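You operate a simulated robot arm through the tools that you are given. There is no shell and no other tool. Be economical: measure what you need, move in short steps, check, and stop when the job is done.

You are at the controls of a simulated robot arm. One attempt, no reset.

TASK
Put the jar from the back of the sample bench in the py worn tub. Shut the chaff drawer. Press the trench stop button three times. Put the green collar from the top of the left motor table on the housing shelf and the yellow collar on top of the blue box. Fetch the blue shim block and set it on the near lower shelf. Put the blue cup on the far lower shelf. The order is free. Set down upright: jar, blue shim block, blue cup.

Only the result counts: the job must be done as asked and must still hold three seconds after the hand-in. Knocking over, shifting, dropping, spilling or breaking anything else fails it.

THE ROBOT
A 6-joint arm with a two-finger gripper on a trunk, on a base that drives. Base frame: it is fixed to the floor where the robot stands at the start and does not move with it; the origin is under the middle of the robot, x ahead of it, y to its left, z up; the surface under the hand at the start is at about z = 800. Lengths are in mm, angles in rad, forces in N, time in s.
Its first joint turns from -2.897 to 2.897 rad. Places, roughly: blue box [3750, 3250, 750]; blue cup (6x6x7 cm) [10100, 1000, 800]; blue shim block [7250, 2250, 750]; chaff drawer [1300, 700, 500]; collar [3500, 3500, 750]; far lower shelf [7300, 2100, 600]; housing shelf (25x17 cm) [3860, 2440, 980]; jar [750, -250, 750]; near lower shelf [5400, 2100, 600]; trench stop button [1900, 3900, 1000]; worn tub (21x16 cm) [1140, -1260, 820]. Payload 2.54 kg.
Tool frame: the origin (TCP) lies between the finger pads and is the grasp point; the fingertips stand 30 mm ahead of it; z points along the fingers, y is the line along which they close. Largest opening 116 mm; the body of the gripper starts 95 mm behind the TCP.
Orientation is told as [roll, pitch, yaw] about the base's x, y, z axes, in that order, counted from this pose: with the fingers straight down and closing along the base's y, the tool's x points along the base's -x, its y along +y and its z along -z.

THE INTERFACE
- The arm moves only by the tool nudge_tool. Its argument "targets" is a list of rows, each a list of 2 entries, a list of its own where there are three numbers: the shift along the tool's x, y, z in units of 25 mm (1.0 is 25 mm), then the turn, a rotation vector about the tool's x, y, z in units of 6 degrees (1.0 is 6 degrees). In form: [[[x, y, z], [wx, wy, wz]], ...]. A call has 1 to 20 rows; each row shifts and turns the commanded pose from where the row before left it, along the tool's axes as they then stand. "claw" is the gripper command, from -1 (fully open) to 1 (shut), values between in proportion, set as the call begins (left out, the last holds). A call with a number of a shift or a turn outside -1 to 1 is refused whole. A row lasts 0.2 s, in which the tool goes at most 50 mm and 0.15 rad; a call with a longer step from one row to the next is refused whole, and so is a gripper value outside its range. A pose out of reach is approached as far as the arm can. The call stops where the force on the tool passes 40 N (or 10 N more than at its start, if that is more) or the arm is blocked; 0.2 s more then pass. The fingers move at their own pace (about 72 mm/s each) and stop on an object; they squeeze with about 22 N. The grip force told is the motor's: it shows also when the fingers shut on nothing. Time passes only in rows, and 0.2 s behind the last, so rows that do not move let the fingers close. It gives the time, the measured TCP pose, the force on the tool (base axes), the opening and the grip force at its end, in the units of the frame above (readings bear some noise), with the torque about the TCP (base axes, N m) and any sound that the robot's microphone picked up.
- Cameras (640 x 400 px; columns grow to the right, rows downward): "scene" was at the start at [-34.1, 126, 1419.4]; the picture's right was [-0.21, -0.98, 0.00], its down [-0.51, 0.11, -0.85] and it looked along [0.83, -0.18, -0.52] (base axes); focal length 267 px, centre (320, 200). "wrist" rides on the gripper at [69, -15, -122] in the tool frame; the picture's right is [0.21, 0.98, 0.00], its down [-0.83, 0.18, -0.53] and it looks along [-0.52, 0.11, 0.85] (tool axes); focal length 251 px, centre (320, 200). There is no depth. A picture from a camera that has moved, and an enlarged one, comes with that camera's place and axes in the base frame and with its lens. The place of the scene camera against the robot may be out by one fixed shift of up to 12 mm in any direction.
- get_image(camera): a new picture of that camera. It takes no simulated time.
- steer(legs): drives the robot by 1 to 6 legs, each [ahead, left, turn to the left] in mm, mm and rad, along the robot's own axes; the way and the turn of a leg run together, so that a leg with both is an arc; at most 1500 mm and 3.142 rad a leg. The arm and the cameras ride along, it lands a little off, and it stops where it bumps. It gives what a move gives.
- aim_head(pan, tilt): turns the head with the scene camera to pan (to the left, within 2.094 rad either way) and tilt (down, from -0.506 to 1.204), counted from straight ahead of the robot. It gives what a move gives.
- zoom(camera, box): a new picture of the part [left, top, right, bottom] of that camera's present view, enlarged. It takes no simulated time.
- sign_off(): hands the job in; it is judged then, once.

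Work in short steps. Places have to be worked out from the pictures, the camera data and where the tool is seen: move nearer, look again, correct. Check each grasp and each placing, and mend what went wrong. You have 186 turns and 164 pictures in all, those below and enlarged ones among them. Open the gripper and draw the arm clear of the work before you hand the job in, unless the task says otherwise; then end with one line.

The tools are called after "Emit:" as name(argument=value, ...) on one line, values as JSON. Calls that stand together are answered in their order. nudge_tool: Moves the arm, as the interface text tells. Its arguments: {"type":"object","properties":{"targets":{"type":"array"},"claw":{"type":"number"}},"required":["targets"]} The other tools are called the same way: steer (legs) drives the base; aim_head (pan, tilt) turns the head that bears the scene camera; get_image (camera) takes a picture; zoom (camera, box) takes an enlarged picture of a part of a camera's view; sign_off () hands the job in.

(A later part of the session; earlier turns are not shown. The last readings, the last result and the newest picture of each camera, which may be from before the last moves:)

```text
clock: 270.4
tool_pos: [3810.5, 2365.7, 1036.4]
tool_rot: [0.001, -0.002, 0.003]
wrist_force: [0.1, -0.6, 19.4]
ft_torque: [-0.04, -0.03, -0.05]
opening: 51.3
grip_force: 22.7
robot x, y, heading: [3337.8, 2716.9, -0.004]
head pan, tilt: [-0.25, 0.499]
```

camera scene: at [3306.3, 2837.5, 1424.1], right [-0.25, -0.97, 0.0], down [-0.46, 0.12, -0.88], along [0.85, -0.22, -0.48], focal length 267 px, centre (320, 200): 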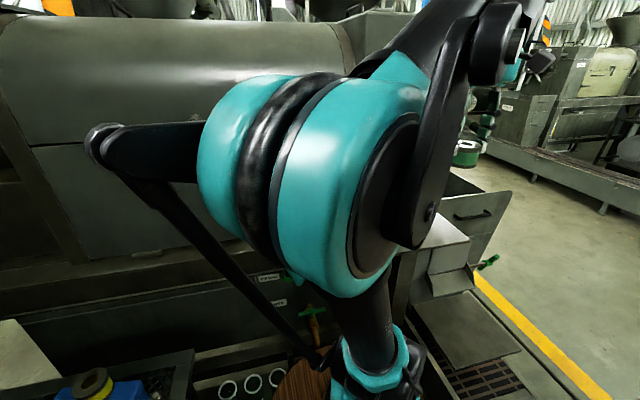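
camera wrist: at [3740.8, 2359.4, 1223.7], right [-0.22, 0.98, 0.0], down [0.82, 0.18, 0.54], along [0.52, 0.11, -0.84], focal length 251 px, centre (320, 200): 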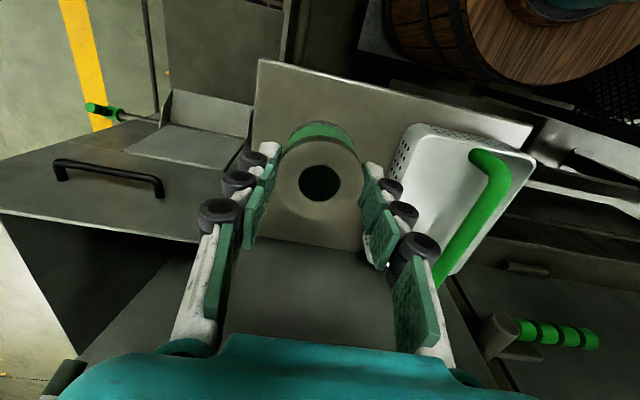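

Contact at z≈1036. I open slightly (to ≈66 mm) and rise.

Emit:
nudge_tool(targets=[[[0, 0, -0.06], [0, 0, 0]], [[0, 0, 0], [0, 0, 0]], [[0, 0, 0], [0, 0, 0]]], claw=-0.14)

Emit:
nudge_tool(targets=[[[0, 0, -0.5], [0, 0, 0]], [[0, 0, -1], [0, 0, 0]], [[0, 0, -1], [0, 0, 0]], [[0, 0, -1], [0, 0, 0]], [[0, 0, -1], [0, 0, 0]], [[0, 0, -1], [0, 0, 0]], [[0, 0, -1], [0, 0, 0]], [[0, 0, -1], [0, 0, 0]]])

Emit:
get_image(camera="wrist")

```text
clock: 271.2
tool_pos: [3809.5, 2365.4, 1037.6]
tool_rot: [0.001, -0.003, 0.002]
wrist_force: [-0.3, 0.5, -0.7]
ft_torque: [-0.01, 0.01, 0.01]
opening: 66.3
grip_force: 0.0
robot x, y, heading: [3344.2, 2720.5, -0.003]
head pan, tilt: [-0.25, 0.499]
```

```text
clock: 273.0
tool_pos: [3810.7, 2365.0, 1224.5]
tool_rot: [0.001, -0.004, 0.002]
wrist_force: [0.2, 0.0, 1.5]
ft_torque: [0.01, -0.02, -0.03]
opening: 66.2
grip_force: 0.0
robot x, y, heading: [3342.3, 2717.3, 0.003]
head pan, tilt: [-0.25, 0.499]
```

```text
71 pictures are left
camera wrist: at [3739.7, 2349.1, 1346.9], right [-0.22, 0.98, 0.0], down [0.82, 0.18, 0.54], along [0.52, 0.11, -0.84], focal length 251 px, centre (320, 200)
```

wrist: 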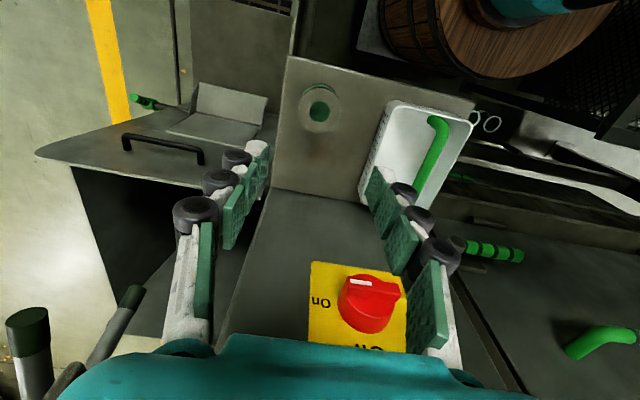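

Green collar stands on the housing shelf. Next the far objects: I retract the arm, reverse out of the gap and go to the aisle at y≈700.

Emit:
nudge_tool(targets=[[[1, 0, -0.5], [0, 0, 0]], [[1, 0, -0.5], [0, 0, 0]], [[1, 0, -0.5], [0, 0, 0]], [[1, 0, 0], [0, 0, 0]], [[1, 0, 0], [0, 0, 0]], [[1, 0, 0], [0, 0, 0]], [[1, 0.5, 0], [0, 0, 0]]])

Emit:
steer(legs=[[-1340, 0, 0], [0, -1000, 0], [0, -1050, 0]])

Emit:
aim_head(pan=0.15, tilt=0.35)

Emit:
get_image(camera="scene")

```text
clock: 274.6
tool_pos: [3634.7, 2378.5, 1263.0]
tool_rot: [0.0, -0.003, 0.003]
wrist_force: [0.4, -0.8, 0.7]
ft_torque: [0.01, 0.0, -0.01]
opening: 66.3
grip_force: 0.1
robot x, y, heading: [3338.2, 2714.0, 0.006]
head pan, tilt: [-0.25, 0.499]
```

```text
clock: 291.1
tool_pos: [2264.0, 327.7, 1262.3]
tool_rot: [-0.001, -0.004, -0.016]
wrist_force: [-0.9, 0.4, 0.0]
ft_torque: [-0.01, 0.03, 0.03]
opening: 66.3
grip_force: 0.0
robot x, y, heading: [1977.8, 673.0, -0.02]
head pan, tilt: [-0.25, 0.499]
```

```text
clock: 292.0
tool_pos: [2263.1, 328.4, 1262.9]
tool_rot: [0.001, -0.004, -0.015]
wrist_force: [0.6, 0.2, -0.3]
ft_torque: [0.0, 0.02, 0.03]
opening: 65.9
grip_force: 0.0
robot x, y, heading: [1975.0, 673.9, -0.02]
head pan, tilt: [0.15, 0.351]
```

```text
70 pictures are left
camera scene: at [1948.0, 830.1, 1437.7], right [0.13, -0.99, 0.0], down [-0.34, -0.05, -0.94], along [0.93, 0.12, -0.34], focal length 267 px, centre (320, 200)
```

scene: 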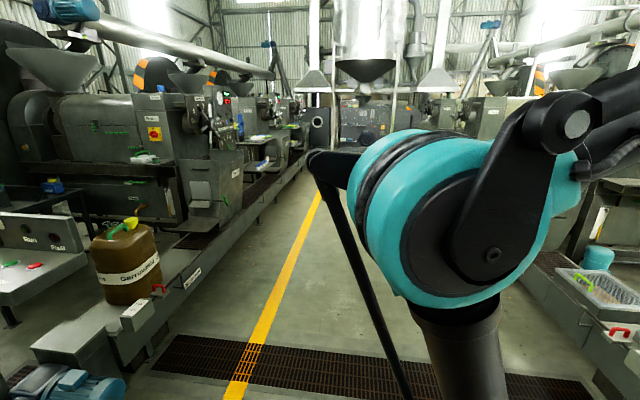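

The aisle is free. I drive along y≈950 to x≈4950 and look at the near lower shelf.

Emit:
steer(legs=[[0, 280, 0.02], [1500, 0, 0], [1480, 0, 0]])

Emit:
aim_head(pan=0.9, tilt=0.5)

Emit:
get_image(camera="scene")

```text
clock: 307.9
tool_pos: [5243.6, 617.4, 1261.7]
tool_rot: [0.002, -0.002, 0.01]
wrist_force: [-0.6, -0.5, -0.5]
ft_torque: [0.05, -0.01, -0.01]
opening: 66.3
grip_force: 0.1
robot x, y, heading: [4947.5, 953.7, 0.01]
head pan, tilt: [0.15, 0.351]
```

```text
clock: 309.0
tool_pos: [5244.9, 618.0, 1262.6]
tool_rot: [0.0, -0.003, 0.009]
wrist_force: [0.2, -0.2, 0.1]
ft_torque: [-0.02, 0.02, 0.0]
opening: 66.0
grip_force: 0.0
robot x, y, heading: [4945.7, 955.4, 0.01]
head pan, tilt: [0.901, 0.499]
```

```text
69 pictures are left
camera scene: at [4879.4, 1168.6, 1424.1], right [0.79, -0.62, 0.0], down [-0.29, -0.38, -0.88], along [0.54, 0.69, -0.48], focal length 267 px, centre (320, 200)
```

scene: 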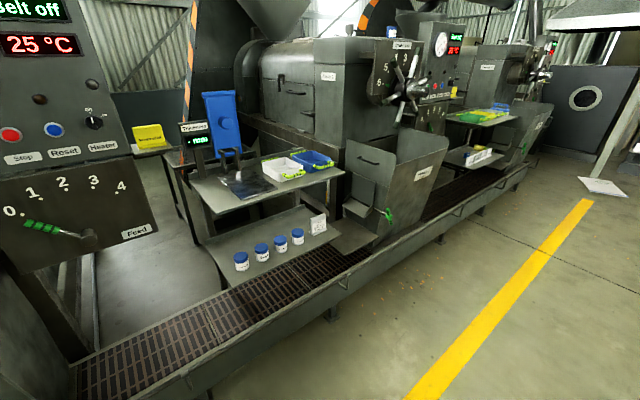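

Two stands: near (x≈5400) and far (x≈7300), each with upper and lower shelf. I zoom on both.

Emit:
zoom(camera="scene", box=[160, 110, 380, 290])

Emit:
zoom(camera="scene", box=[420, 80, 560, 190])

```text
2.22 times, centred on (270, 200) of scene
camera zoom: at [4879.4, 1168.6, 1424.1], right [0.79, -0.62, 0.0], down [-0.29, -0.38, -0.88], along [0.54, 0.69, -0.48], focal length 594 px, centre (431, 200)
```

zoom: 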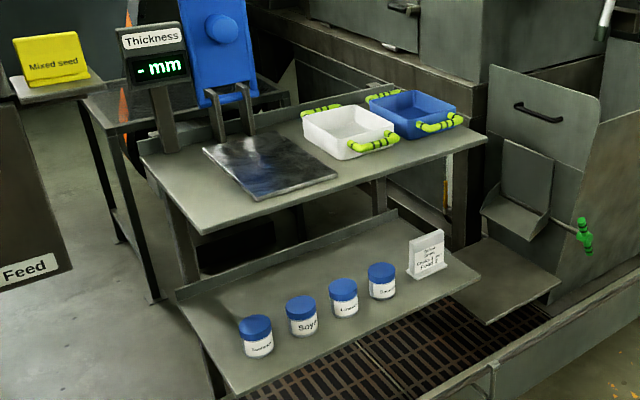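

```text
3.64 times, centred on (490, 135) of scene
camera zoom: at [4879.4, 1168.6, 1424.1], right [0.79, -0.62, 0.0], down [-0.29, -0.38, -0.88], along [0.54, 0.69, -0.48], focal length 972 px, centre (-298, 436)
```

zoom: 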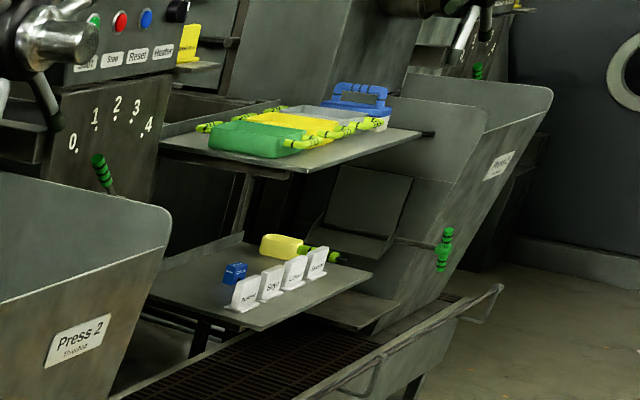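

The blue shim block lies on the far lower shelf. I fetch the cup first (shorter way). On the way I stop at x≈6900 for a look at the far shelf and ahead.

Emit:
steer(legs=[[1450, 0, -0.01], [450, 0, 0]])

Emit:
aim_head(pan=0.9, tilt=0.6)

Emit:
zoom(camera="scene", box=[160, 100, 420, 290])

Emit:
aim_head(pan=0.1, tilt=0.4)

Emit:
get_image(camera="scene")

```text
clock: 318.5
tool_pos: [7146.4, 624.2, 1261.0]
tool_rot: [-0.001, -0.003, 0.003]
wrist_force: [-0.5, -1.1, -0.4]
ft_torque: [0.02, 0.01, 0.01]
opening: 66.4
grip_force: 0.2
robot x, y, heading: [6847.2, 961.3, -0.003]
head pan, tilt: [0.901, 0.499]
```

```text
clock: 319.2
tool_pos: [7145.9, 625.1, 1261.7]
tool_rot: [0.001, -0.002, 0.002]
wrist_force: [0.3, -0.1, 0.3]
ft_torque: [0.03, 0.02, 0.02]
opening: 66.0
grip_force: 0.0
robot x, y, heading: [6851.9, 961.0, 0.007]
head pan, tilt: [0.901, 0.6]
```

```text
2.11 times, centred on (290, 195) of scene
camera zoom: at [6783.9, 1175.1, 1415.0], right [0.78, -0.62, 0.0], down [-0.35, -0.44, -0.83], along [0.51, 0.65, -0.56], focal length 563 px, centre (383, 210)
```

zoom: 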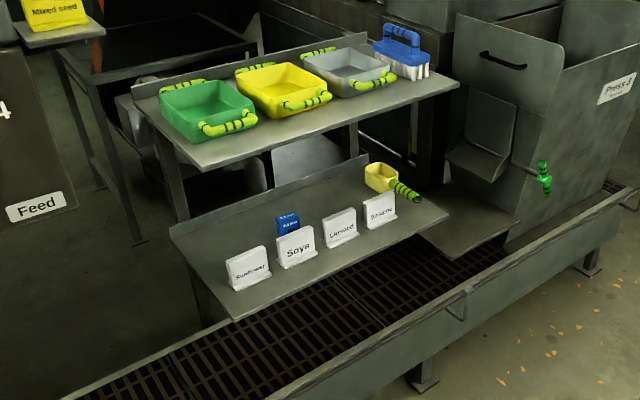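

```text
clock: 320.3
tool_pos: [7146.6, 624.3, 1263.1]
tool_rot: [0.0, -0.004, 0.001]
wrist_force: [-0.7, -0.1, 0.5]
ft_torque: [0.03, 0.02, -0.04]
opening: 66.2
grip_force: 0.1
robot x, y, heading: [6849.6, 960.9, -0.0]
head pan, tilt: [0.099, 0.4]
```

```text
65 pictures are left
camera scene: at [6821.2, 1115.1, 1433.2], right [0.1, -0.99, 0.0], down [-0.39, -0.04, -0.92], along [0.92, 0.09, -0.39], focal length 267 px, centre (320, 200)
```

scene: 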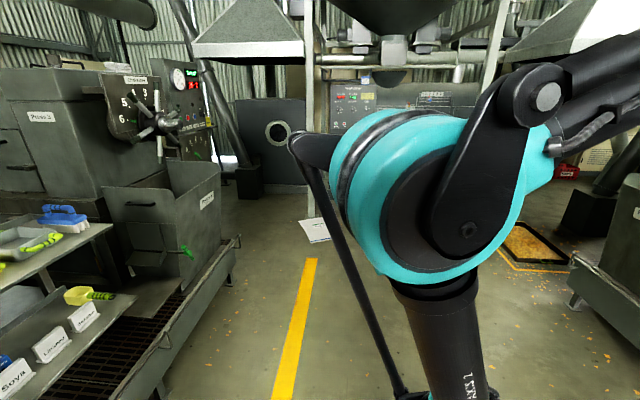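

The lower shelf is wholly under the upper one, so I need a tilted tool. I take the shim first: place the base at about (7281,1330) facing +y.

Emit:
steer(legs=[[0, 0, 1.57], [330, -430, 0]])

Emit:
nudge_tool(targets=[[[0, 1, 0], [0, 0, 0]], [[0, 1, 0], [0, 0, 0]], [[0, 1, 0], [0, 0, 0]], [[0, 1, 0], [0, 0, 0]], [[0, 1, 0], [0, 0, 0]], [[0, 1, 0], [0, 0, 0]], [[0, 1, 0], [0, 0, 0]], [[0, 1, 0], [0, 0, 0]], [[0, 1, 0], [0, 0, 0]], [[0, 1, 0], [0, 0, 0]], [[0, 1, 0], [0, 0, 0]], [[0, 1, 0], [0, 0, 0]], [[0, 1, 0], [0, 0, 0]]])

Emit:
aim_head(pan=0.15, tilt=0.7)

Emit:
get_image(camera="scene")

```text
clock: 327.2
tool_pos: [7632.7, 1574.9, 1262.6]
tool_rot: [0.0, -0.005, 1.561]
wrist_force: [0.0, -0.6, 1.0]
ft_torque: [0.0, 0.03, -0.01]
opening: 66.2
grip_force: 0.0
robot x, y, heading: [7290.0, 1285.8, 1.555]
head pan, tilt: [0.099, 0.4]
```

```text
clock: 330.0
tool_pos: [7307.3, 1579.8, 1261.2]
tool_rot: [0.0, -0.003, 1.557]
wrist_force: [-0.2, 1.1, -0.3]
ft_torque: [0.0, 0.0, 0.03]
opening: 66.2
grip_force: 0.0
robot x, y, heading: [7293.3, 1283.7, 1.559]
head pan, tilt: [0.099, 0.4]
```

```text
clock: 330.8
tool_pos: [7309.0, 1579.7, 1261.5]
tool_rot: [0.0, -0.002, 1.552]
wrist_force: [0.1, 0.1, -0.3]
ft_torque: [0.03, 0.02, 0.01]
opening: 65.9
grip_force: 0.2
robot x, y, heading: [7293.8, 1286.1, 1.555]
head pan, tilt: [0.15, 0.7]
```

```text
64 pictures are left
camera scene: at [7126.1, 1245.9, 1406.4], right [0.99, 0.14, 0.0], down [0.09, -0.64, -0.77], along [-0.11, 0.76, -0.64], focal length 267 px, centre (320, 200)
```

scene: 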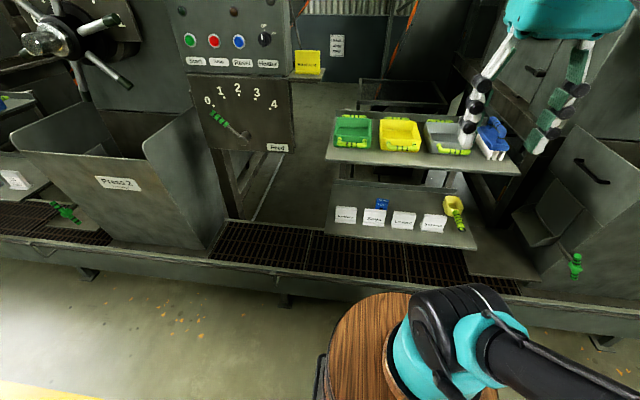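

Emit:
zoom(camera="scene", box=[310, 100, 530, 260])

```text
2.50 times, centred on (420, 180) of scene
camera zoom: at [7126.1, 1245.9, 1406.4], right [0.99, 0.14, 0.0], down [0.09, -0.64, -0.77], along [-0.11, 0.76, -0.64], focal length 668 px, centre (70, 250)
```

zoom: 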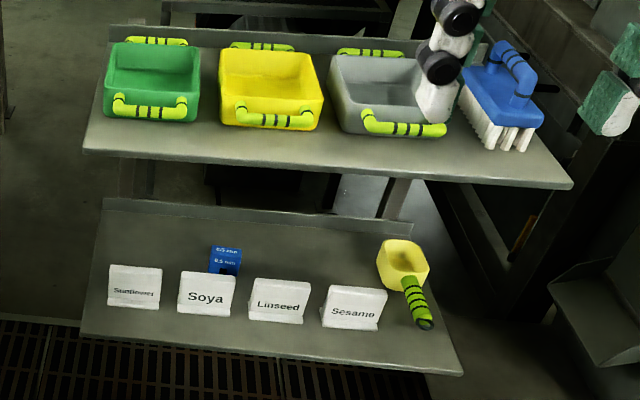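

The shim sits at about (7263,2150), top z≈678, behind the cards; lower shelf z≈635, upper shelf z≈955. I will come in tilted 45° with the camera on the upper side, so I first turn the tool 180° about its axis (open space).

Emit:
nudge_tool(targets=[[[0, 0, 0], [0, 0, 1]], [[0, 0, 0], [0, 0, 1]], [[0, 0, 0], [0, 0, 1]], [[0, 0, 0], [0, 0, 1]], [[0, 0, 0], [0, 0, 1]], [[0, 0, 0], [0, 0, 1]], [[0, 0, 0], [0, 0, 1]], [[0, 0, 0], [0, 0, 1]], [[0, 0, 0], [0, 0, 1]], [[0, 0, 0], [0, 0, 1]], [[0, 0, 0], [0, 0, 1]], [[0, 0, 0], [0, 0, 1]], [[0, 0, 0], [0, 0, 1]], [[0, 0, 0], [0, 0, 1]], [[0, 0, 0], [0, 0, 1]]], claw=-1)

Emit:
nudge_tool(targets=[[[0, 0, 0], [0, 0, 1]], [[0, 0, 0], [0, 0, 1]], [[0, 0, 0], [0, 0, 1]], [[0, 0, 0], [0, 0, 1]], [[0, 0, 0], [0, 0, 1]], [[0, 0, 0], [0, 0, 1]], [[0, 0, 0], [0, 0, 1]], [[0, 0, 0], [0, 0, 1]], [[0, 0, 0], [0, 0, 1]], [[0, 0, 0], [0, 0, 1]], [[0, 0, 0], [0, 0, 1]], [[0, 0, 0], [0, 0, 1]], [[0, 0, 0], [0, 0, 1]], [[0, 0, 0], [0, 0, 1]], [[0, 0, 0], [0, 0, 1]]])

```text
clock: 334.0
tool_pos: [7306.9, 1579.9, 1261.9]
tool_rot: [0.003, 0.0, -0.014]
wrist_force: [0.3, 0.6, 0.5]
ft_torque: [0.01, -0.01, -0.01]
opening: 115.9
grip_force: 0.0
robot x, y, heading: [7292.7, 1286.9, 1.558]
head pan, tilt: [0.15, 0.7]
```

```text
clock: 337.2
tool_pos: [7345.5, 1580.1, 1262.8]
tool_rot: [0.0, 0.004, -1.582]
wrist_force: [-0.4, -1.0, -0.5]
ft_torque: [-0.02, -0.01, 0.01]
opening: 115.9
grip_force: 0.2
out of reach, approached as far as the arm can: row 12, 13, 14, 15
robot x, y, heading: [7292.1, 1287.3, 1.556]
head pan, tilt: [0.15, 0.7]
```

The flip works (at its limit with the arm a bit right of centre). I shift the base 190 mm left so the arm reaches out to the right, then tilt the tool 48° toward +y.

Emit:
steer(legs=[[0, 190, 0.01]])

Emit:
nudge_tool(targets=[[[0, 0, 0], [0, 1, 0]], [[0, 0, 0], [0, 1, 0]], [[0, 0, 0], [0, 1, 0]], [[0, 0, 0], [0, 1, 0]], [[0, 0, 0], [0, 1, 0]], [[0, 0, 0], [0, 1, 0]], [[0, 0, 0], [0, 1, 0]], [[0, 0, 0], [0, 1, 0]]])

```text
clock: 338.8
tool_pos: [7151.9, 1582.6, 1264.4]
tool_rot: [0.0, 0.004, -1.572]
wrist_force: [0.0, -0.5, 0.7]
ft_torque: [0.02, 0.02, 0.02]
opening: 115.8
grip_force: 0.0
robot x, y, heading: [7102.1, 1288.8, 1.569]
head pan, tilt: [0.15, 0.7]
```

```text
clock: 339.7
tool_pos: [7134.9, 1583.6, 1269.0]
tool_rot: [-0.019, 0.296, -1.22]
wrist_force: [0.4, 0.8, 0.2]
ft_torque: [0.01, -0.01, 0.01]
opening: 116.1
grip_force: 0.0
out of reach, approached as far as the arm can: row 3, 4
robot x, y, heading: [7104.2, 1286.5, 1.566]
head pan, tilt: [0.15, 0.7]
stopped in row 4: the arm was blocked; the commanded pose is now the measured one
```

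The wrist roll is at its limit here; the arm needs a larger side angle. I move the base further left, bring the tool right, and restore the flipped vertical pose there.

Emit:
steer(legs=[[130, 350, 0]])

Emit:
nudge_tool(targets=[[[0, 0, 0], [0, -0.94, 0]], [[0, 0, 0], [0, -0.94, 0]], [[0, 0, 0], [0, -0.94, 0]], [[-0.36, 0.98, 0], [0, 0, 0]], [[-0.36, 0.98, 0], [0, 0, 0]], [[-0.36, 0.98, 0], [0, 0, 0]], [[-0.36, 0.98, 0], [0, 0, 0]], [[-0.36, 0.98, 0], [0, 0, 0]], [[-0.36, 0.98, 0], [0, 0, 0]], [[-0.36, 0.98, 0], [0, 0, 0]], [[-0.36, 0.98, 0], [0, 0, 0]], [[-0.36, 0.98, 0], [0, 0, 0]], [[-0.36, 0.98, 0], [0, 0, 0]], [[-0.36, 0.98, 0], [0, 0, 0]], [[-0.36, 0.98, 0], [0, 0, 0]], [[-0.36, 0.98, 0], [0, 0, 0]], [[-0.36, 0.98, 0], [0, 0, 0]]])

Emit:
nudge_tool(targets=[[[0, 0, 0], [0, 0, 0.84]], [[0, 0, 0], [0, 0, 0.84]], [[0, 0, 0], [0, 0, 0.84]], [[0, 0, 0], [0, 0, 0.84]]])

```text
clock: 342.1
tool_pos: [6785.8, 1716.5, 1269.7]
tool_rot: [-0.017, 0.298, -1.221]
wrist_force: [-0.3, 0.0, -0.2]
ft_torque: [0.0, 0.0, 0.01]
opening: 116.2
grip_force: 0.1
robot x, y, heading: [6753.1, 1418.2, 1.565]
head pan, tilt: [0.15, 0.7]
```

```text
clock: 345.7
tool_pos: [7140.4, 1718.2, 1267.0]
tool_rot: [-0.007, -0.003, -1.215]
wrist_force: [-0.6, 0.2, 0.6]
ft_torque: [0.01, -0.05, 0.03]
opening: 116.0
grip_force: 0.1
robot x, y, heading: [6749.6, 1419.2, 1.562]
head pan, tilt: [0.15, 0.7]
```

```text
clock: 346.7
tool_pos: [7140.0, 1717.4, 1267.1]
tool_rot: [-0.005, -0.008, -1.571]
wrist_force: [0.7, -0.6, 0.3]
ft_torque: [0.03, 0.02, 0.0]
opening: 115.9
grip_force: 0.1
robot x, y, heading: [6749.7, 1419.2, 1.569]
head pan, tilt: [0.15, 0.7]
```

Flipped and vertical. Now tilt 48° toward +y.

Emit:
nudge_tool(targets=[[[0, 0, 0], [0, 1, 0]], [[0, 0, 0], [0, 1, 0]], [[0, 0, 0], [0, 1, 0]], [[0, 0, 0], [0, 1, 0]], [[0, 0, 0], [0, 1, 0]], [[0, 0, 0], [0, 1, 0]], [[0, 0, 0], [0, 1, 0]], [[0, 0, 0], [0, 1, 0]]])

Emit:
get_image(camera="wrist")

```text
clock: 348.5
tool_pos: [7139.7, 1717.9, 1266.6]
tool_rot: [-0.009, 0.833, -1.574]
wrist_force: [0.1, -0.2, -0.9]
ft_torque: [0.02, 0.0, 0.0]
opening: 116.0
grip_force: 0.1
robot x, y, heading: [6748.4, 1419.3, 1.574]
head pan, tilt: [0.15, 0.7]
```

```text
62 pictures are left
camera wrist: at [7125.4, 1672.9, 1399.7], right [0.98, 0.15, 0.15], down [0.18, -0.95, -0.25], along [0.11, 0.28, -0.96], focal length 251 px, centre (320, 200)
```

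wrist: 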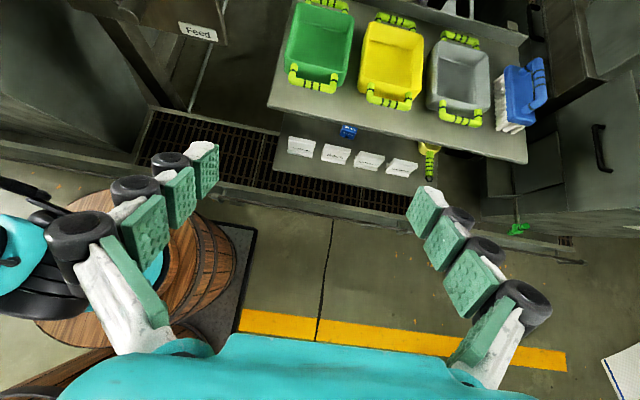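

Good view: shim at ≈(7265,2140). I move in a straight line to the staging point (7265,1900,780) in front of the shelf.

Emit:
nudge_tool(targets=[[[-0.476, 0.25, 0.925], [0, 0, 0]], [[-0.476, 0.25, 0.925], [0, 0, 0]], [[-0.476, 0.25, 0.925], [0, 0, 0]], [[-0.476, 0.25, 0.925], [0, 0, 0]], [[-0.476, 0.25, 0.925], [0, 0, 0]], [[-0.476, 0.25, 0.925], [0, 0, 0]], [[-0.476, 0.25, 0.925], [0, 0, 0]], [[-0.476, 0.25, 0.925], [0, 0, 0]], [[-0.476, 0.25, 0.925], [0, 0, 0]], [[-0.476, 0.25, 0.925], [0, 0, 0]], [[-0.476, 0.25, 0.925], [0, 0, 0]], [[-0.476, 0.25, 0.925], [0, 0, 0]], [[-0.476, 0.25, 0.925], [0, 0, 0]], [[-0.476, 0.25, 0.925], [0, 0, 0]], [[-0.476, 0.25, 0.925], [0, 0, 0]], [[-0.476, 0.25, 0.925], [0, 0, 0]], [[-0.476, 0.25, 0.925], [0, 0, 0]], [[-0.476, 0.25, 0.925], [0, 0, 0]], [[-0.476, 0.25, 0.925], [0, 0, 0]], [[-0.476, 0.25, 0.925], [0, 0, 0]]])

Emit:
get_image(camera="wrist")

Emit:
aim_head(pan=-0.5, tilt=0.6)

Emit:
get_image(camera="scene")

```text
clock: 352.7
tool_pos: [7260.0, 1899.1, 778.4]
tool_rot: [-0.009, 0.83, -1.574]
wrist_force: [0.7, 0.7, 0.9]
ft_torque: [-0.02, -0.01, 0.01]
opening: 115.5
grip_force: 0.1
robot x, y, heading: [6752.3, 1419.4, 1.564]
head pan, tilt: [0.15, 0.7]
```

```text
61 pictures are left
camera wrist: at [7246.5, 1854.2, 911.9], right [0.98, 0.15, 0.15], down [0.18, -0.95, -0.25], along [0.11, 0.27, -0.96], focal length 251 px, centre (320, 200)
```

wrist: 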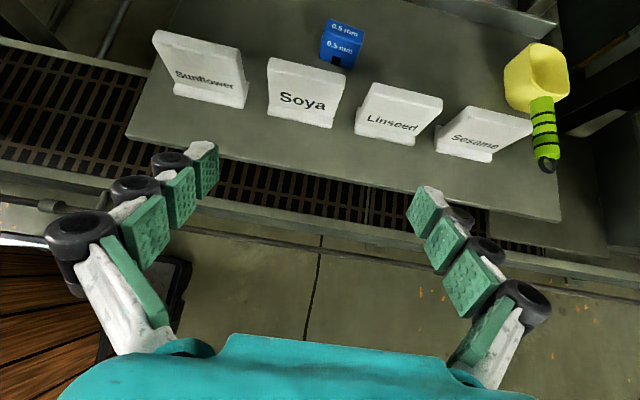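

```text
clock: 353.7
tool_pos: [7260.5, 1898.7, 778.7]
tool_rot: [-0.007, 0.831, -1.574]
wrist_force: [-0.4, -0.1, 0.2]
ft_torque: [0.01, 0.02, 0.0]
opening: 116.0
grip_force: 0.1
robot x, y, heading: [6749.6, 1423.5, 1.566]
head pan, tilt: [-0.499, 0.6]
```

```text
60 pictures are left
camera scene: at [6641.4, 1372.0, 1415.0], right [0.88, -0.48, 0.0], down [-0.27, -0.5, -0.82], along [0.4, 0.72, -0.57], focal length 267 px, centre (320, 200)
```

scene: 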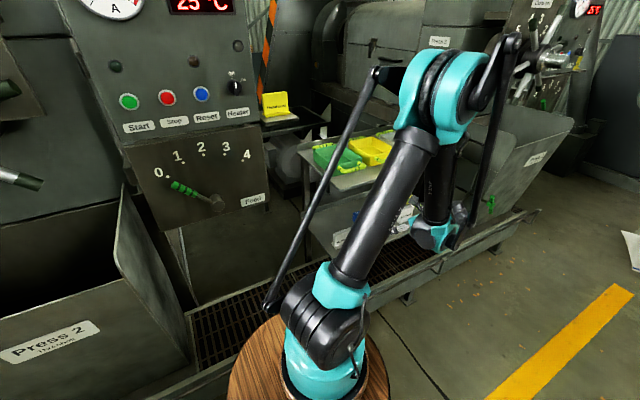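

Everything as computed: cards' tops at ≈711, shim front face y≈2122, x≈7275. I go in over the cards, then down behind them to (7275,2110,705).

Emit:
nudge_tool(targets=[[[0.76, 0.12, 0.835], [0, 0, 0]], [[0.76, 0.12, 0.835], [0, 0, 0]], [[0.76, 0.12, 0.835], [0, 0, 0]], [[0.76, 0.12, 0.835], [0, 0, 0]], [[0.76, 0.12, 0.835], [0, 0, 0]]])

Emit:
nudge_tool(targets=[[[-0.07, 0, 1], [0, 0, 0]], [[-0.07, 0, 1], [0, 0, 0]], [[-0.07, 0, 1], [0, 0, 0]], [[-0.07, 0, 1], [0, 0, 0]]])

Emit:
get_image(camera="wrist")

```text
clock: 354.9
tool_pos: [7277.5, 2040.7, 778.2]
tool_rot: [-0.009, 0.831, -1.576]
wrist_force: [0.1, 0.1, -0.4]
ft_torque: [-0.02, -0.01, 0.02]
opening: 115.8
grip_force: 0.0
robot x, y, heading: [6753.6, 1422.1, 1.57]
head pan, tilt: [-0.499, 0.6]
```

```text
clock: 355.9
tool_pos: [7275.3, 2110.6, 706.0]
tool_rot: [-0.009, 0.829, -1.576]
wrist_force: [-0.1, -0.9, 0.4]
ft_torque: [0.04, -0.02, -0.01]
opening: 115.7
grip_force: 0.0
robot x, y, heading: [6752.3, 1418.8, 1.569]
head pan, tilt: [-0.499, 0.6]
```

```text
59 pictures are left
camera wrist: at [7260.9, 2065.0, 839.2], right [0.98, 0.15, 0.15], down [0.18, -0.95, -0.25], along [0.11, 0.27, -0.96], focal length 251 px, centre (320, 200)
```

wrist: 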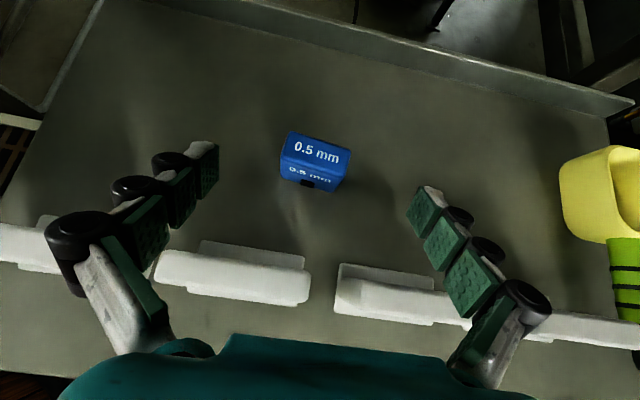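

Block centre ≈ (7273,2148). I go the last ~52 mm along the tool axis and look at forces, then close.

Emit:
nudge_tool(targets=[[[-0.03, -0.08, 0.7], [0, 0, 0]], [[-0.03, 0, 0.7], [0, 0, 0]], [[0, 0, 0.65], [0, 0, 0]]])

Emit:
nudge_tool(targets=[[[0, 0, 0], [0, 0, 0]], [[0, 0, 0], [0, 0, 0]], [[0, 0, 0], [0, 0, 0]], [[0, 0, 0], [0, 0, 0]], [[0, 0, 0], [0, 0, 0]]], claw=1)

Emit:
get_image(camera="wrist")

```text
clock: 356.7
tool_pos: [7272.9, 2146.5, 669.8]
tool_rot: [-0.011, 0.83, -1.576]
wrist_force: [1.1, -0.3, -0.7]
ft_torque: [-0.03, -0.03, 0.01]
opening: 116.1
grip_force: 0.0
robot x, y, heading: [6749.0, 1423.7, 1.566]
head pan, tilt: [-0.499, 0.6]
```

```text
clock: 357.9
tool_pos: [7273.6, 2147.1, 670.2]
tool_rot: [-0.008, 0.833, -1.576]
wrist_force: [0.5, -0.5, 3.1]
ft_torque: [-0.02, -0.08, 0.0]
opening: 52.4
grip_force: 22.4
robot x, y, heading: [6752.7, 1421.4, 1.567]
head pan, tilt: [-0.499, 0.6]
```

```text
58 pictures are left
camera wrist: at [7258.7, 2101.8, 803.6], right [0.98, 0.15, 0.15], down [0.18, -0.95, -0.25], along [0.11, 0.27, -0.96], focal length 251 px, centre (320, 200)
```

wrist: 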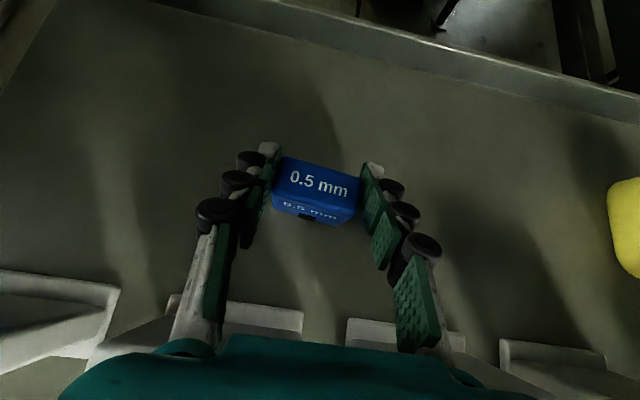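

Held (52 mm). I lift it and retreat along the checked path over the cards.

Emit:
nudge_tool(targets=[[[0.3, 0, -0.27], [0, 0, 0]], [[0.165, 0, -0.785], [0, 0, 0]], [[0.165, 0, -0.785], [0, 0, 0]], [[0.165, 0, -0.785], [0, 0, 0]], [[0.165, 0, -0.6], [0, 0, 0]], [[0, 0, -0.92], [0, 0, 0]], [[0, 0, -0.92], [0, 0, 0]], [[-0.14, 0, -0.54], [0, 0, 0]], [[-0.14, 0, -0.54], [0, 0, 0]], [[-0.76, 0, -0.835], [0, 0, 0]], [[-0.76, 0, -0.835], [0, 0, 0]], [[-0.76, 0, -0.835], [0, 0, 0]], [[-0.76, 0, -0.835], [0, 0, 0]], [[-0.76, 0, -0.835], [0, 0, 0]]])

Emit:
get_image(camera="wrist")

```text
clock: 360.9
tool_pos: [7273.4, 1902.3, 787.5]
tool_rot: [-0.009, 0.832, -1.578]
wrist_force: [-0.8, -0.3, -0.5]
ft_torque: [0.0, -0.03, 0.03]
opening: 52.0
grip_force: 22.1
robot x, y, heading: [6747.6, 1420.5, 1.566]
head pan, tilt: [-0.499, 0.6]
```

```text
57 pictures are left
camera wrist: at [7258.8, 1858.0, 920.1], right [0.98, 0.15, 0.15], down [0.18, -0.95, -0.25], along [0.11, 0.27, -0.96], focal length 251 px, centre (320, 200)
```

wrist: 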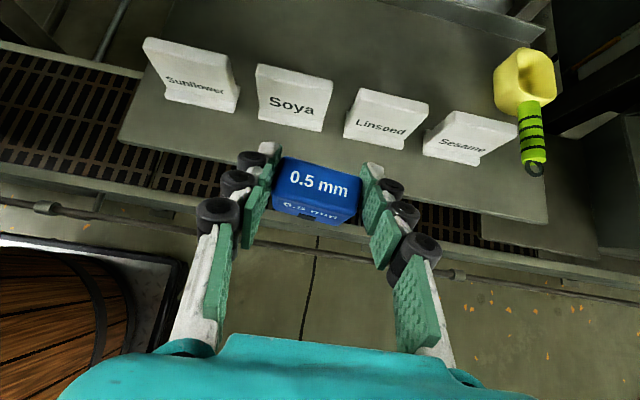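

The block is out and the cards stand untouched. The near shelf has the same layout about 1980 mm to the left; I keep the arm posture and drive the base there.

Emit:
steer(legs=[[-350, 0, 0], [0, 1000, 0], [0, 980, 0]])

Emit:
get_image(camera="wrist")

Emit:
get_image(camera="scene")

```text
clock: 372.6
tool_pos: [5300.2, 1573.5, 786.1]
tool_rot: [-0.008, 0.829, -1.574]
wrist_force: [0.0, -0.8, -0.2]
ft_torque: [0.03, -0.01, -0.01]
opening: 51.3
grip_force: 22.0
robot x, y, heading: [4779.2, 1087.9, 1.563]
head pan, tilt: [-0.499, 0.6]
```

```text
56 pictures are left
camera wrist: at [5286.0, 1528.7, 920.0], right [0.98, 0.15, 0.15], down [0.18, -0.95, -0.25], along [0.11, 0.27, -0.96], focal length 251 px, centre (320, 200)
```

wrist: 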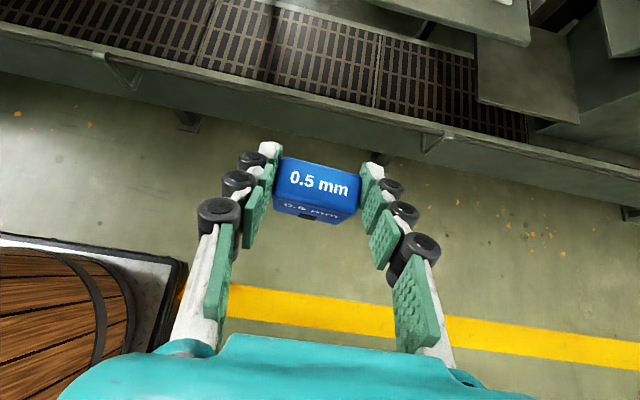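

```text
55 pictures are left
camera scene: at [4669.0, 1042.1, 1415.0], right [0.88, -0.48, 0.0], down [-0.27, -0.5, -0.83], along [0.4, 0.72, -0.56], focal length 267 px, centre (320, 200)
```

scene: 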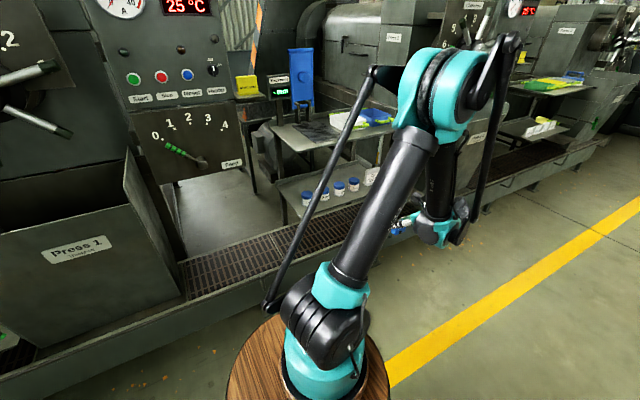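

Positions match. I drive ahead 325 mm to the staging distance and check the shelf with the wrist camera.

Emit:
steer(legs=[[325, 0, 0.005]])

Emit:
get_image(camera="wrist")

```text
clock: 374.8
tool_pos: [5297.5, 1899.2, 786.9]
tool_rot: [-0.009, 0.83, -1.569]
wrist_force: [-0.4, 1.2, 0.1]
ft_torque: [0.04, 0.01, 0.02]
opening: 51.5
grip_force: 22.3
robot x, y, heading: [4779.3, 1411.5, 1.575]
head pan, tilt: [-0.499, 0.6]
```

```text
54 pictures are left
camera wrist: at [5283.8, 1854.6, 920.0], right [0.98, 0.15, 0.15], down [0.19, -0.95, -0.25], along [0.11, 0.27, -0.96], focal length 251 px, centre (320, 200)
```

wrist: 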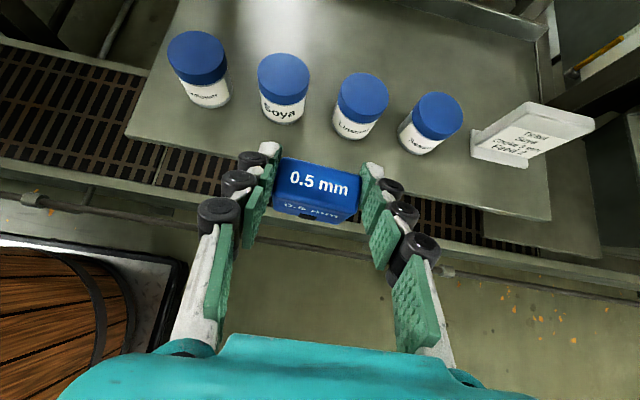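

Jar tops at ≈695, free space behind them at y>2080. I replay the path inward, ending ~10 mm above the shelf.

Emit:
nudge_tool(targets=[[[0.76, 0, 0.835], [0, 0, 0]], [[0.76, 0, 0.835], [0, 0, 0]], [[0.76, 0, 0.835], [0, 0, 0]], [[0.76, 0, 0.835], [0, 0, 0]], [[0.76, 0, 0.835], [0, 0, 0]], [[0.14, 0, 0.54], [0, 0, 0]], [[0.14, 0, 0.54], [0, 0, 0]], [[0, 0, 0.92], [0, 0, 0]], [[0, 0, 0.92], [0, 0, 0]], [[-0.165, 0, 0.6], [0, 0, 0]], [[-0.165, 0, 0.785], [0, 0, 0]], [[-0.165, 0, 0.785], [0, 0, 0]], [[-0.165, 0, 0.785], [0, 0, 0]]])

Emit:
get_image(camera="wrist")

```text
clock: 377.6
tool_pos: [5296.5, 2142.6, 681.7]
tool_rot: [-0.011, 0.831, -1.571]
wrist_force: [0.2, 0.2, -0.1]
ft_torque: [0.04, -0.01, 0.02]
opening: 51.4
grip_force: 22.2
robot x, y, heading: [4778.7, 1409.9, 1.574]
head pan, tilt: [-0.499, 0.6]
```

```text
53 pictures are left
camera wrist: at [5281.5, 2097.8, 814.1], right [0.98, 0.15, 0.15], down [0.19, -0.95, -0.25], along [0.11, 0.27, -0.96], focal length 251 px, centre (320, 200)
```

wrist: 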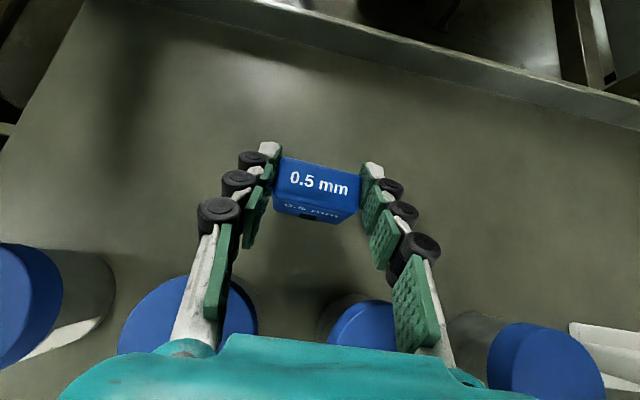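

Now straight down in small steps until contact.

Emit:
nudge_tool(targets=[[[-0.207, 0, 0.188], [0, 0, 0]]])

Emit:
nudge_tool(targets=[[[-0.09, 0, 0.08], [0, 0, 0]]])

```text
clock: 377.9
tool_pos: [5295.5, 2142.9, 674.0]
tool_rot: [-0.008, 0.831, -1.57]
wrist_force: [-1.4, -0.4, -0.9]
ft_torque: [0.02, 0.02, -0.02]
opening: 51.3
grip_force: 21.3
robot x, y, heading: [4780.8, 1414.3, 1.578]
head pan, tilt: [-0.499, 0.6]
```

```text
clock: 378.4
tool_pos: [5295.2, 2142.6, 671.6]
tool_rot: [-0.009, 0.835, -1.568]
wrist_force: [0.4, 0.6, 1.0]
ft_torque: [0.03, -0.05, 0.03]
opening: 51.2
grip_force: 22.0
robot x, y, heading: [4780.3, 1409.0, 1.567]
head pan, tilt: [-0.499, 0.6]
```

Emit:
nudge_tool(targets=[[[-0.06, 0, 0.054], [0, 0, 0]]])

Emit:
nudge_tool(targets=[[[-0.06, 0, 0.054], [0, 0, 0]]])

```text
clock: 378.8
tool_pos: [5295.7, 2142.6, 670.1]
tool_rot: [-0.008, 0.834, -1.57]
wrist_force: [0.0, -1.5, 22.1]
ft_torque: [-0.01, -0.11, -0.05]
opening: 51.4
grip_force: 21.8
robot x, y, heading: [4779.8, 1413.2, 1.571]
head pan, tilt: [-0.499, 0.6]
```

```text
clock: 379.1
tool_pos: [5295.2, 2142.6, 668.6]
tool_rot: [-0.008, 0.831, -1.568]
wrist_force: [0.3, 0.2, 20.8]
ft_torque: [0.22, -0.11, -0.02]
opening: 51.4
grip_force: 21.9
robot x, y, heading: [4780.0, 1412.6, 1.572]
head pan, tilt: [-0.499, 0.6]
```

Contact: the block stands on the shelf. I open and retreat along the same path.

Emit:
nudge_tool(targets=[[[0.04, 0, -0.04], [0, 0, 0]], [[0, 0, 0], [0, 0, 0]], [[0, 0, 0], [0, 0, 0]], [[0, 0, 0], [0, 0, 0]]], claw=-0.6)

Emit:
nudge_tool(targets=[[[0.1, 0, -0.9], [0, 0, 0]], [[0.1, 0, -0.9], [0, 0, 0]], [[0.165, 0, -0.785], [0, 0, 0]], [[0.165, 0, -0.6], [0, 0, 0]], [[0, 0, -0.92], [0, 0, 0]], [[0, 0, -0.6], [0, 0, 0]], [[-0.14, 0, -0.54], [0, 0, 0]], [[-0.5, 0, -0.6], [0, 0, 0]], [[-0.76, 0, -0.835], [0, 0, 0]], [[-0.76, 0, -0.835], [0, 0, 0]], [[-0.76, 0, -0.835], [0, 0, 0]], [[-0.76, 0, -0.835], [0, 0, 0]], [[-0.76, 0, -0.835], [0, 0, 0]]])

Emit:
get_image(camera="wrist")

```text
clock: 380.1
tool_pos: [5296.5, 2143.8, 668.1]
tool_rot: [-0.008, 0.831, -1.569]
wrist_force: [-0.2, -0.4, -0.8]
ft_torque: [0.02, 0.03, -0.02]
opening: 92.5
grip_force: 0.0
robot x, y, heading: [4777.0, 1410.6, 1.575]
head pan, tilt: [-0.499, 0.6]
```

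```text
clock: 382.9
tool_pos: [5299.4, 1891.5, 765.0]
tool_rot: [-0.009, 0.832, -1.571]
wrist_force: [0.0, 0.7, -0.5]
ft_torque: [0.0, 0.02, 0.0]
opening: 92.9
grip_force: 0.1
robot x, y, heading: [4775.8, 1413.8, 1.573]
head pan, tilt: [-0.499, 0.6]
```

```text
52 pictures are left
camera wrist: at [5285.0, 1847.0, 898.4], right [0.98, 0.15, 0.15], down [0.19, -0.95, -0.25], along [0.11, 0.27, -0.96], focal length 251 px, centre (320, 200)
```

wrist: 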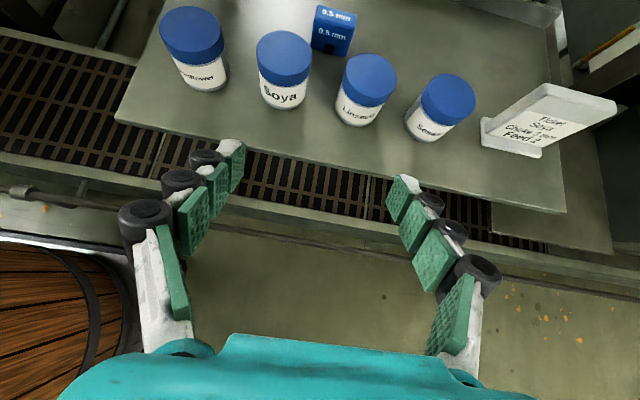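

The shim block stands upright on the near lower shelf, nothing disturbed. Now the cup: raise the tool (keeping its tilt), back off, and drive along the aisle to x≈9000.

Emit:
nudge_tool(targets=[[[0.99, 0, -0.9], [0, 0, 0]], [[0.99, 0, -0.9], [0, 0, 0]], [[0.99, 0, -0.9], [0, 0, 0]], [[0.99, 0, -0.9], [0, 0, 0]], [[0.99, 0, -0.9], [0, 0, 0]], [[0.99, 0, -0.9], [0, 0, 0]], [[0.99, 0, -0.9], [0, 0, 0]], [[0.99, 0, -0.9], [0, 0, 0]], [[0.99, 0, -0.9], [0, 0, 0]], [[0.99, 0, -0.9], [0, 0, 0]]])

Emit:
steer(legs=[[-500, 0, 0], [0, -1500, 0], [0, -1500, 0], [0, -1100, 0]])

Emit:
aim_head(pan=-1.5, tilt=0.45)

Emit:
get_image(camera="scene")

```text
clock: 385.1
tool_pos: [5300.2, 1892.5, 1101.6]
tool_rot: [-0.01, 0.831, -1.57]
wrist_force: [-0.1, 0.2, -0.2]
ft_torque: [-0.02, -0.01, 0.03]
opening: 92.7
grip_force: 0.0
robot x, y, heading: [4779.1, 1409.2, 1.572]
head pan, tilt: [-0.499, 0.6]
```

```text
clock: 406.9
tool_pos: [9356.8, 1431.1, 1100.8]
tool_rot: [-0.007, 0.831, -1.564]
wrist_force: [0.1, 0.1, 0.2]
ft_torque: [0.01, 0.01, 0.01]
opening: 93.1
grip_force: 0.1
robot x, y, heading: [8836.8, 948.0, 1.581]
head pan, tilt: [-0.499, 0.6]
stopped in leg 4: the robot was blocked; the commanded pose is now the measured one
```

```text
clock: 408.2
tool_pos: [9357.1, 1431.0, 1099.0]
tool_rot: [-0.009, 0.831, -1.563]
wrist_force: [0.2, 0.9, 0.2]
ft_torque: [0.0, 0.0, 0.03]
opening: 92.7
grip_force: 0.1
robot x, y, heading: [8838.0, 948.6, 1.578]
head pan, tilt: [-1.499, 0.45]
```

```text
51 pictures are left
camera scene: at [8778.3, 828.7, 1428.5], right [0.08, -1.0, 0.0], down [-0.43, -0.03, -0.9], along [0.9, 0.07, -0.44], focal length 267 px, centre (320, 200)
```

scene: 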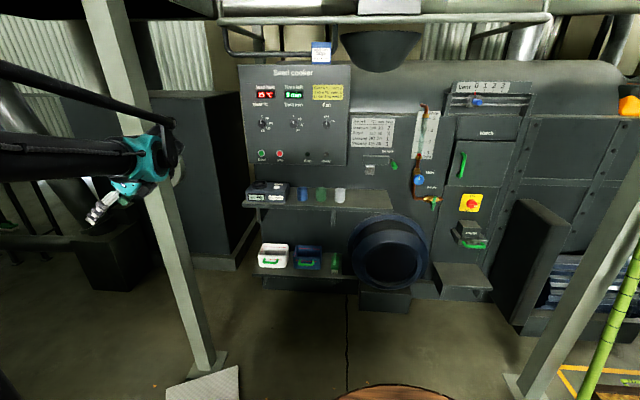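

The cups stand on the cooker's shelf; the blue one ≈(10100,1024). The arm seems to have met the frame's leaning leg. I turn to heading 45°, which brings the arm away from it, then look.

Emit:
steer(legs=[[0, 40, 0], [0, 0, -0.795]])

Emit:
aim_head(pan=-0.55, tilt=0.6)

Emit:
get_image(camera="scene")

Emit:
get_image(camera="wrist")

```text
clock: 410.2
tool_pos: [9437.4, 1241.7, 1099.6]
tool_rot: [-0.01, 0.832, -1.884]
wrist_force: [0.9, 0.2, -0.7]
ft_torque: [0.02, 0.0, 0.03]
opening: 92.7
grip_force: 0.1
robot x, y, heading: [8789.5, 941.9, 1.262]
head pan, tilt: [-1.499, 0.45]
stopped in leg 2: the robot was blocked; the commanded pose is now the measured one
```

```text
clock: 411.4
tool_pos: [9437.9, 1241.0, 1100.4]
tool_rot: [-0.009, 0.831, -1.882]
wrist_force: [0.5, 0.4, -0.1]
ft_torque: [-0.01, 0.02, 0.03]
opening: 92.8
grip_force: 0.1
robot x, y, heading: [8794.9, 942.9, 1.26]
head pan, tilt: [-0.55, 0.6]
```

```text
50 pictures are left
camera scene: at [8678.3, 929.2, 1415.0], right [0.65, -0.76, 0.0], down [-0.43, -0.37, -0.83], along [0.63, 0.54, -0.56], focal length 267 px, centre (320, 200)
```

scene: 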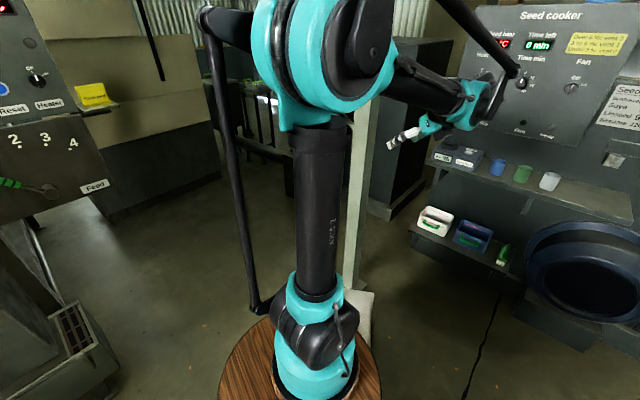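

```text
49 pictures are left
camera wrist: at [9410.5, 1202.7, 1232.9], right [0.98, -0.16, 0.15], down [-0.11, -0.96, -0.25], along [0.19, 0.23, -0.96], focal length 251 px, centre (320, 200)
```

wrist: 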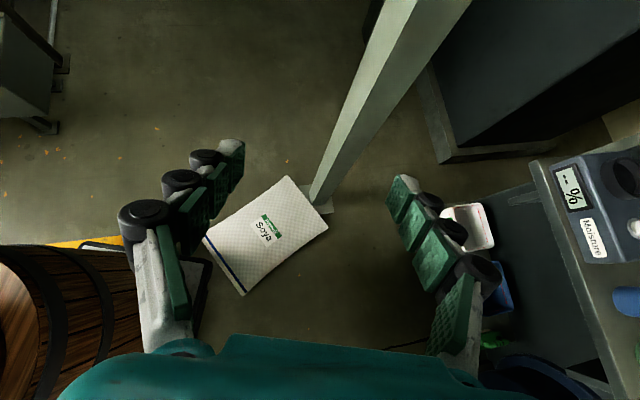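

A Soya sack lies on the floor at about (9104–9663, 1108–1621) — that is what blocked the base; comparing with earlier pictures it has not moved. I back away and approach the cooker from lower y, heading ≈80°.

Emit:
steer(legs=[[-300, 120, 0], [-80, 0, 0.136], [155, -745, 0]])

Emit:
get_image(camera="wrist")

Emit:
aim_head(pan=-1.3, tilt=0.5)

Emit:
get_image(camera="scene")

```text
clock: 417.9
tool_pos: [9923.2, 1025.1, 1099.1]
tool_rot: [-0.009, 0.833, -1.743]
wrist_force: [0.0, 0.0, -0.5]
ft_torque: [0.02, 0.01, -0.02]
opening: 92.7
grip_force: 0.1
robot x, y, heading: [9326.8, 642.1, 1.395]
head pan, tilt: [-0.55, 0.6]
```

```text
48 pictures are left
camera wrist: at [9901.2, 983.2, 1232.9], right [0.99, -0.02, 0.15], down [0.02, -0.97, -0.25], along [0.15, 0.25, -0.96], focal length 251 px, centre (320, 200)
```

wrist: 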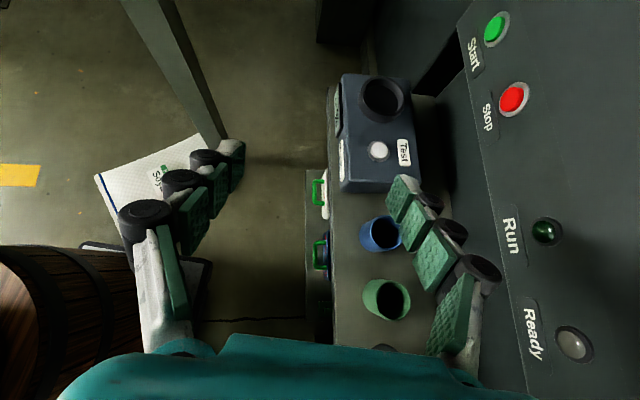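

```text
clock: 419.0
tool_pos: [9923.1, 1024.7, 1099.6]
tool_rot: [-0.01, 0.831, -1.743]
wrist_force: [0.0, -0.4, 0.1]
ft_torque: [-0.03, -0.03, -0.03]
opening: 92.8
grip_force: 0.0
robot x, y, heading: [9319.9, 646.1, 1.4]
head pan, tilt: [-1.3, 0.499]
```

```text
47 pictures are left
camera scene: at [9245.2, 554.2, 1424.1], right [0.1, -1.0, 0.0], down [-0.48, -0.05, -0.88], along [0.87, 0.09, -0.48], focal length 267 px, centre (320, 200)
```

scene: 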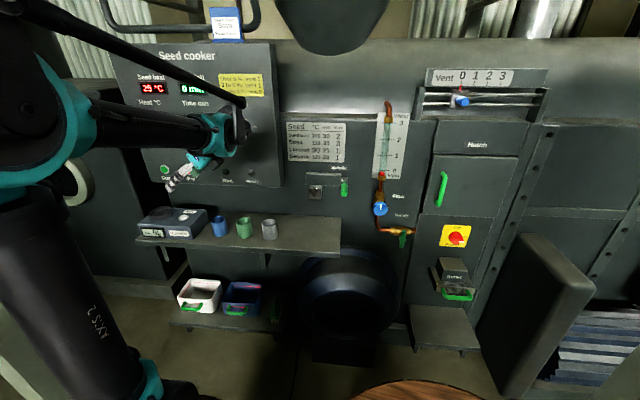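

The blue cup's centre is about (10055,1027), shelf z≈800, the panel's lower edge at x≈10120, z≈980. I move to a point up-and-back along the approach line, with the gripper wide open.

Emit:
nudge_tool(targets=[[[-0.87, 0.645, -0.05], [0, 0, 0]], [[-0.87, 0.645, -0.05], [0, 0, 0]], [[-0.87, 0.645, -0.05], [0, 0, 0]], [[-0.87, 0.645, -0.05], [0, 0, 0]], [[-0.87, 0.645, -0.05], [0, 0, 0]], [[-0.87, 0.645, -0.05], [0, 0, 0]], [[-0.87, 0.645, -0.05], [0, 0, 0]], [[-0.87, 0.645, -0.05], [0, 0, 0]]], claw=-0.95)

Emit:
get_image(camera="wrist")

```text
clock: 420.8
tool_pos: [10029.1, 881.0, 977.3]
tool_rot: [-0.008, 0.833, -1.744]
wrist_force: [0.0, -0.1, 0.5]
ft_torque: [0.0, 0.0, -0.02]
opening: 113.2
grip_force: 0.2
robot x, y, heading: [9324.4, 643.9, 1.399]
head pan, tilt: [-1.3, 0.499]
```

```text
46 pictures are left
camera wrist: at [10007.1, 839.3, 1109.4], right [0.99, -0.02, 0.15], down [0.02, -0.97, -0.25], along [0.15, 0.25, -0.96], focal length 251 px, centre (320, 200)
```

wrist: 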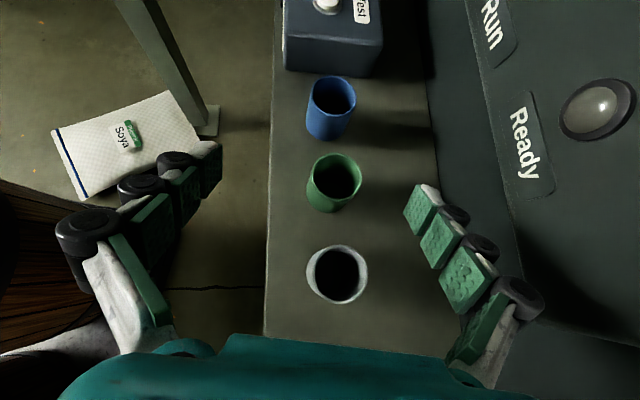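

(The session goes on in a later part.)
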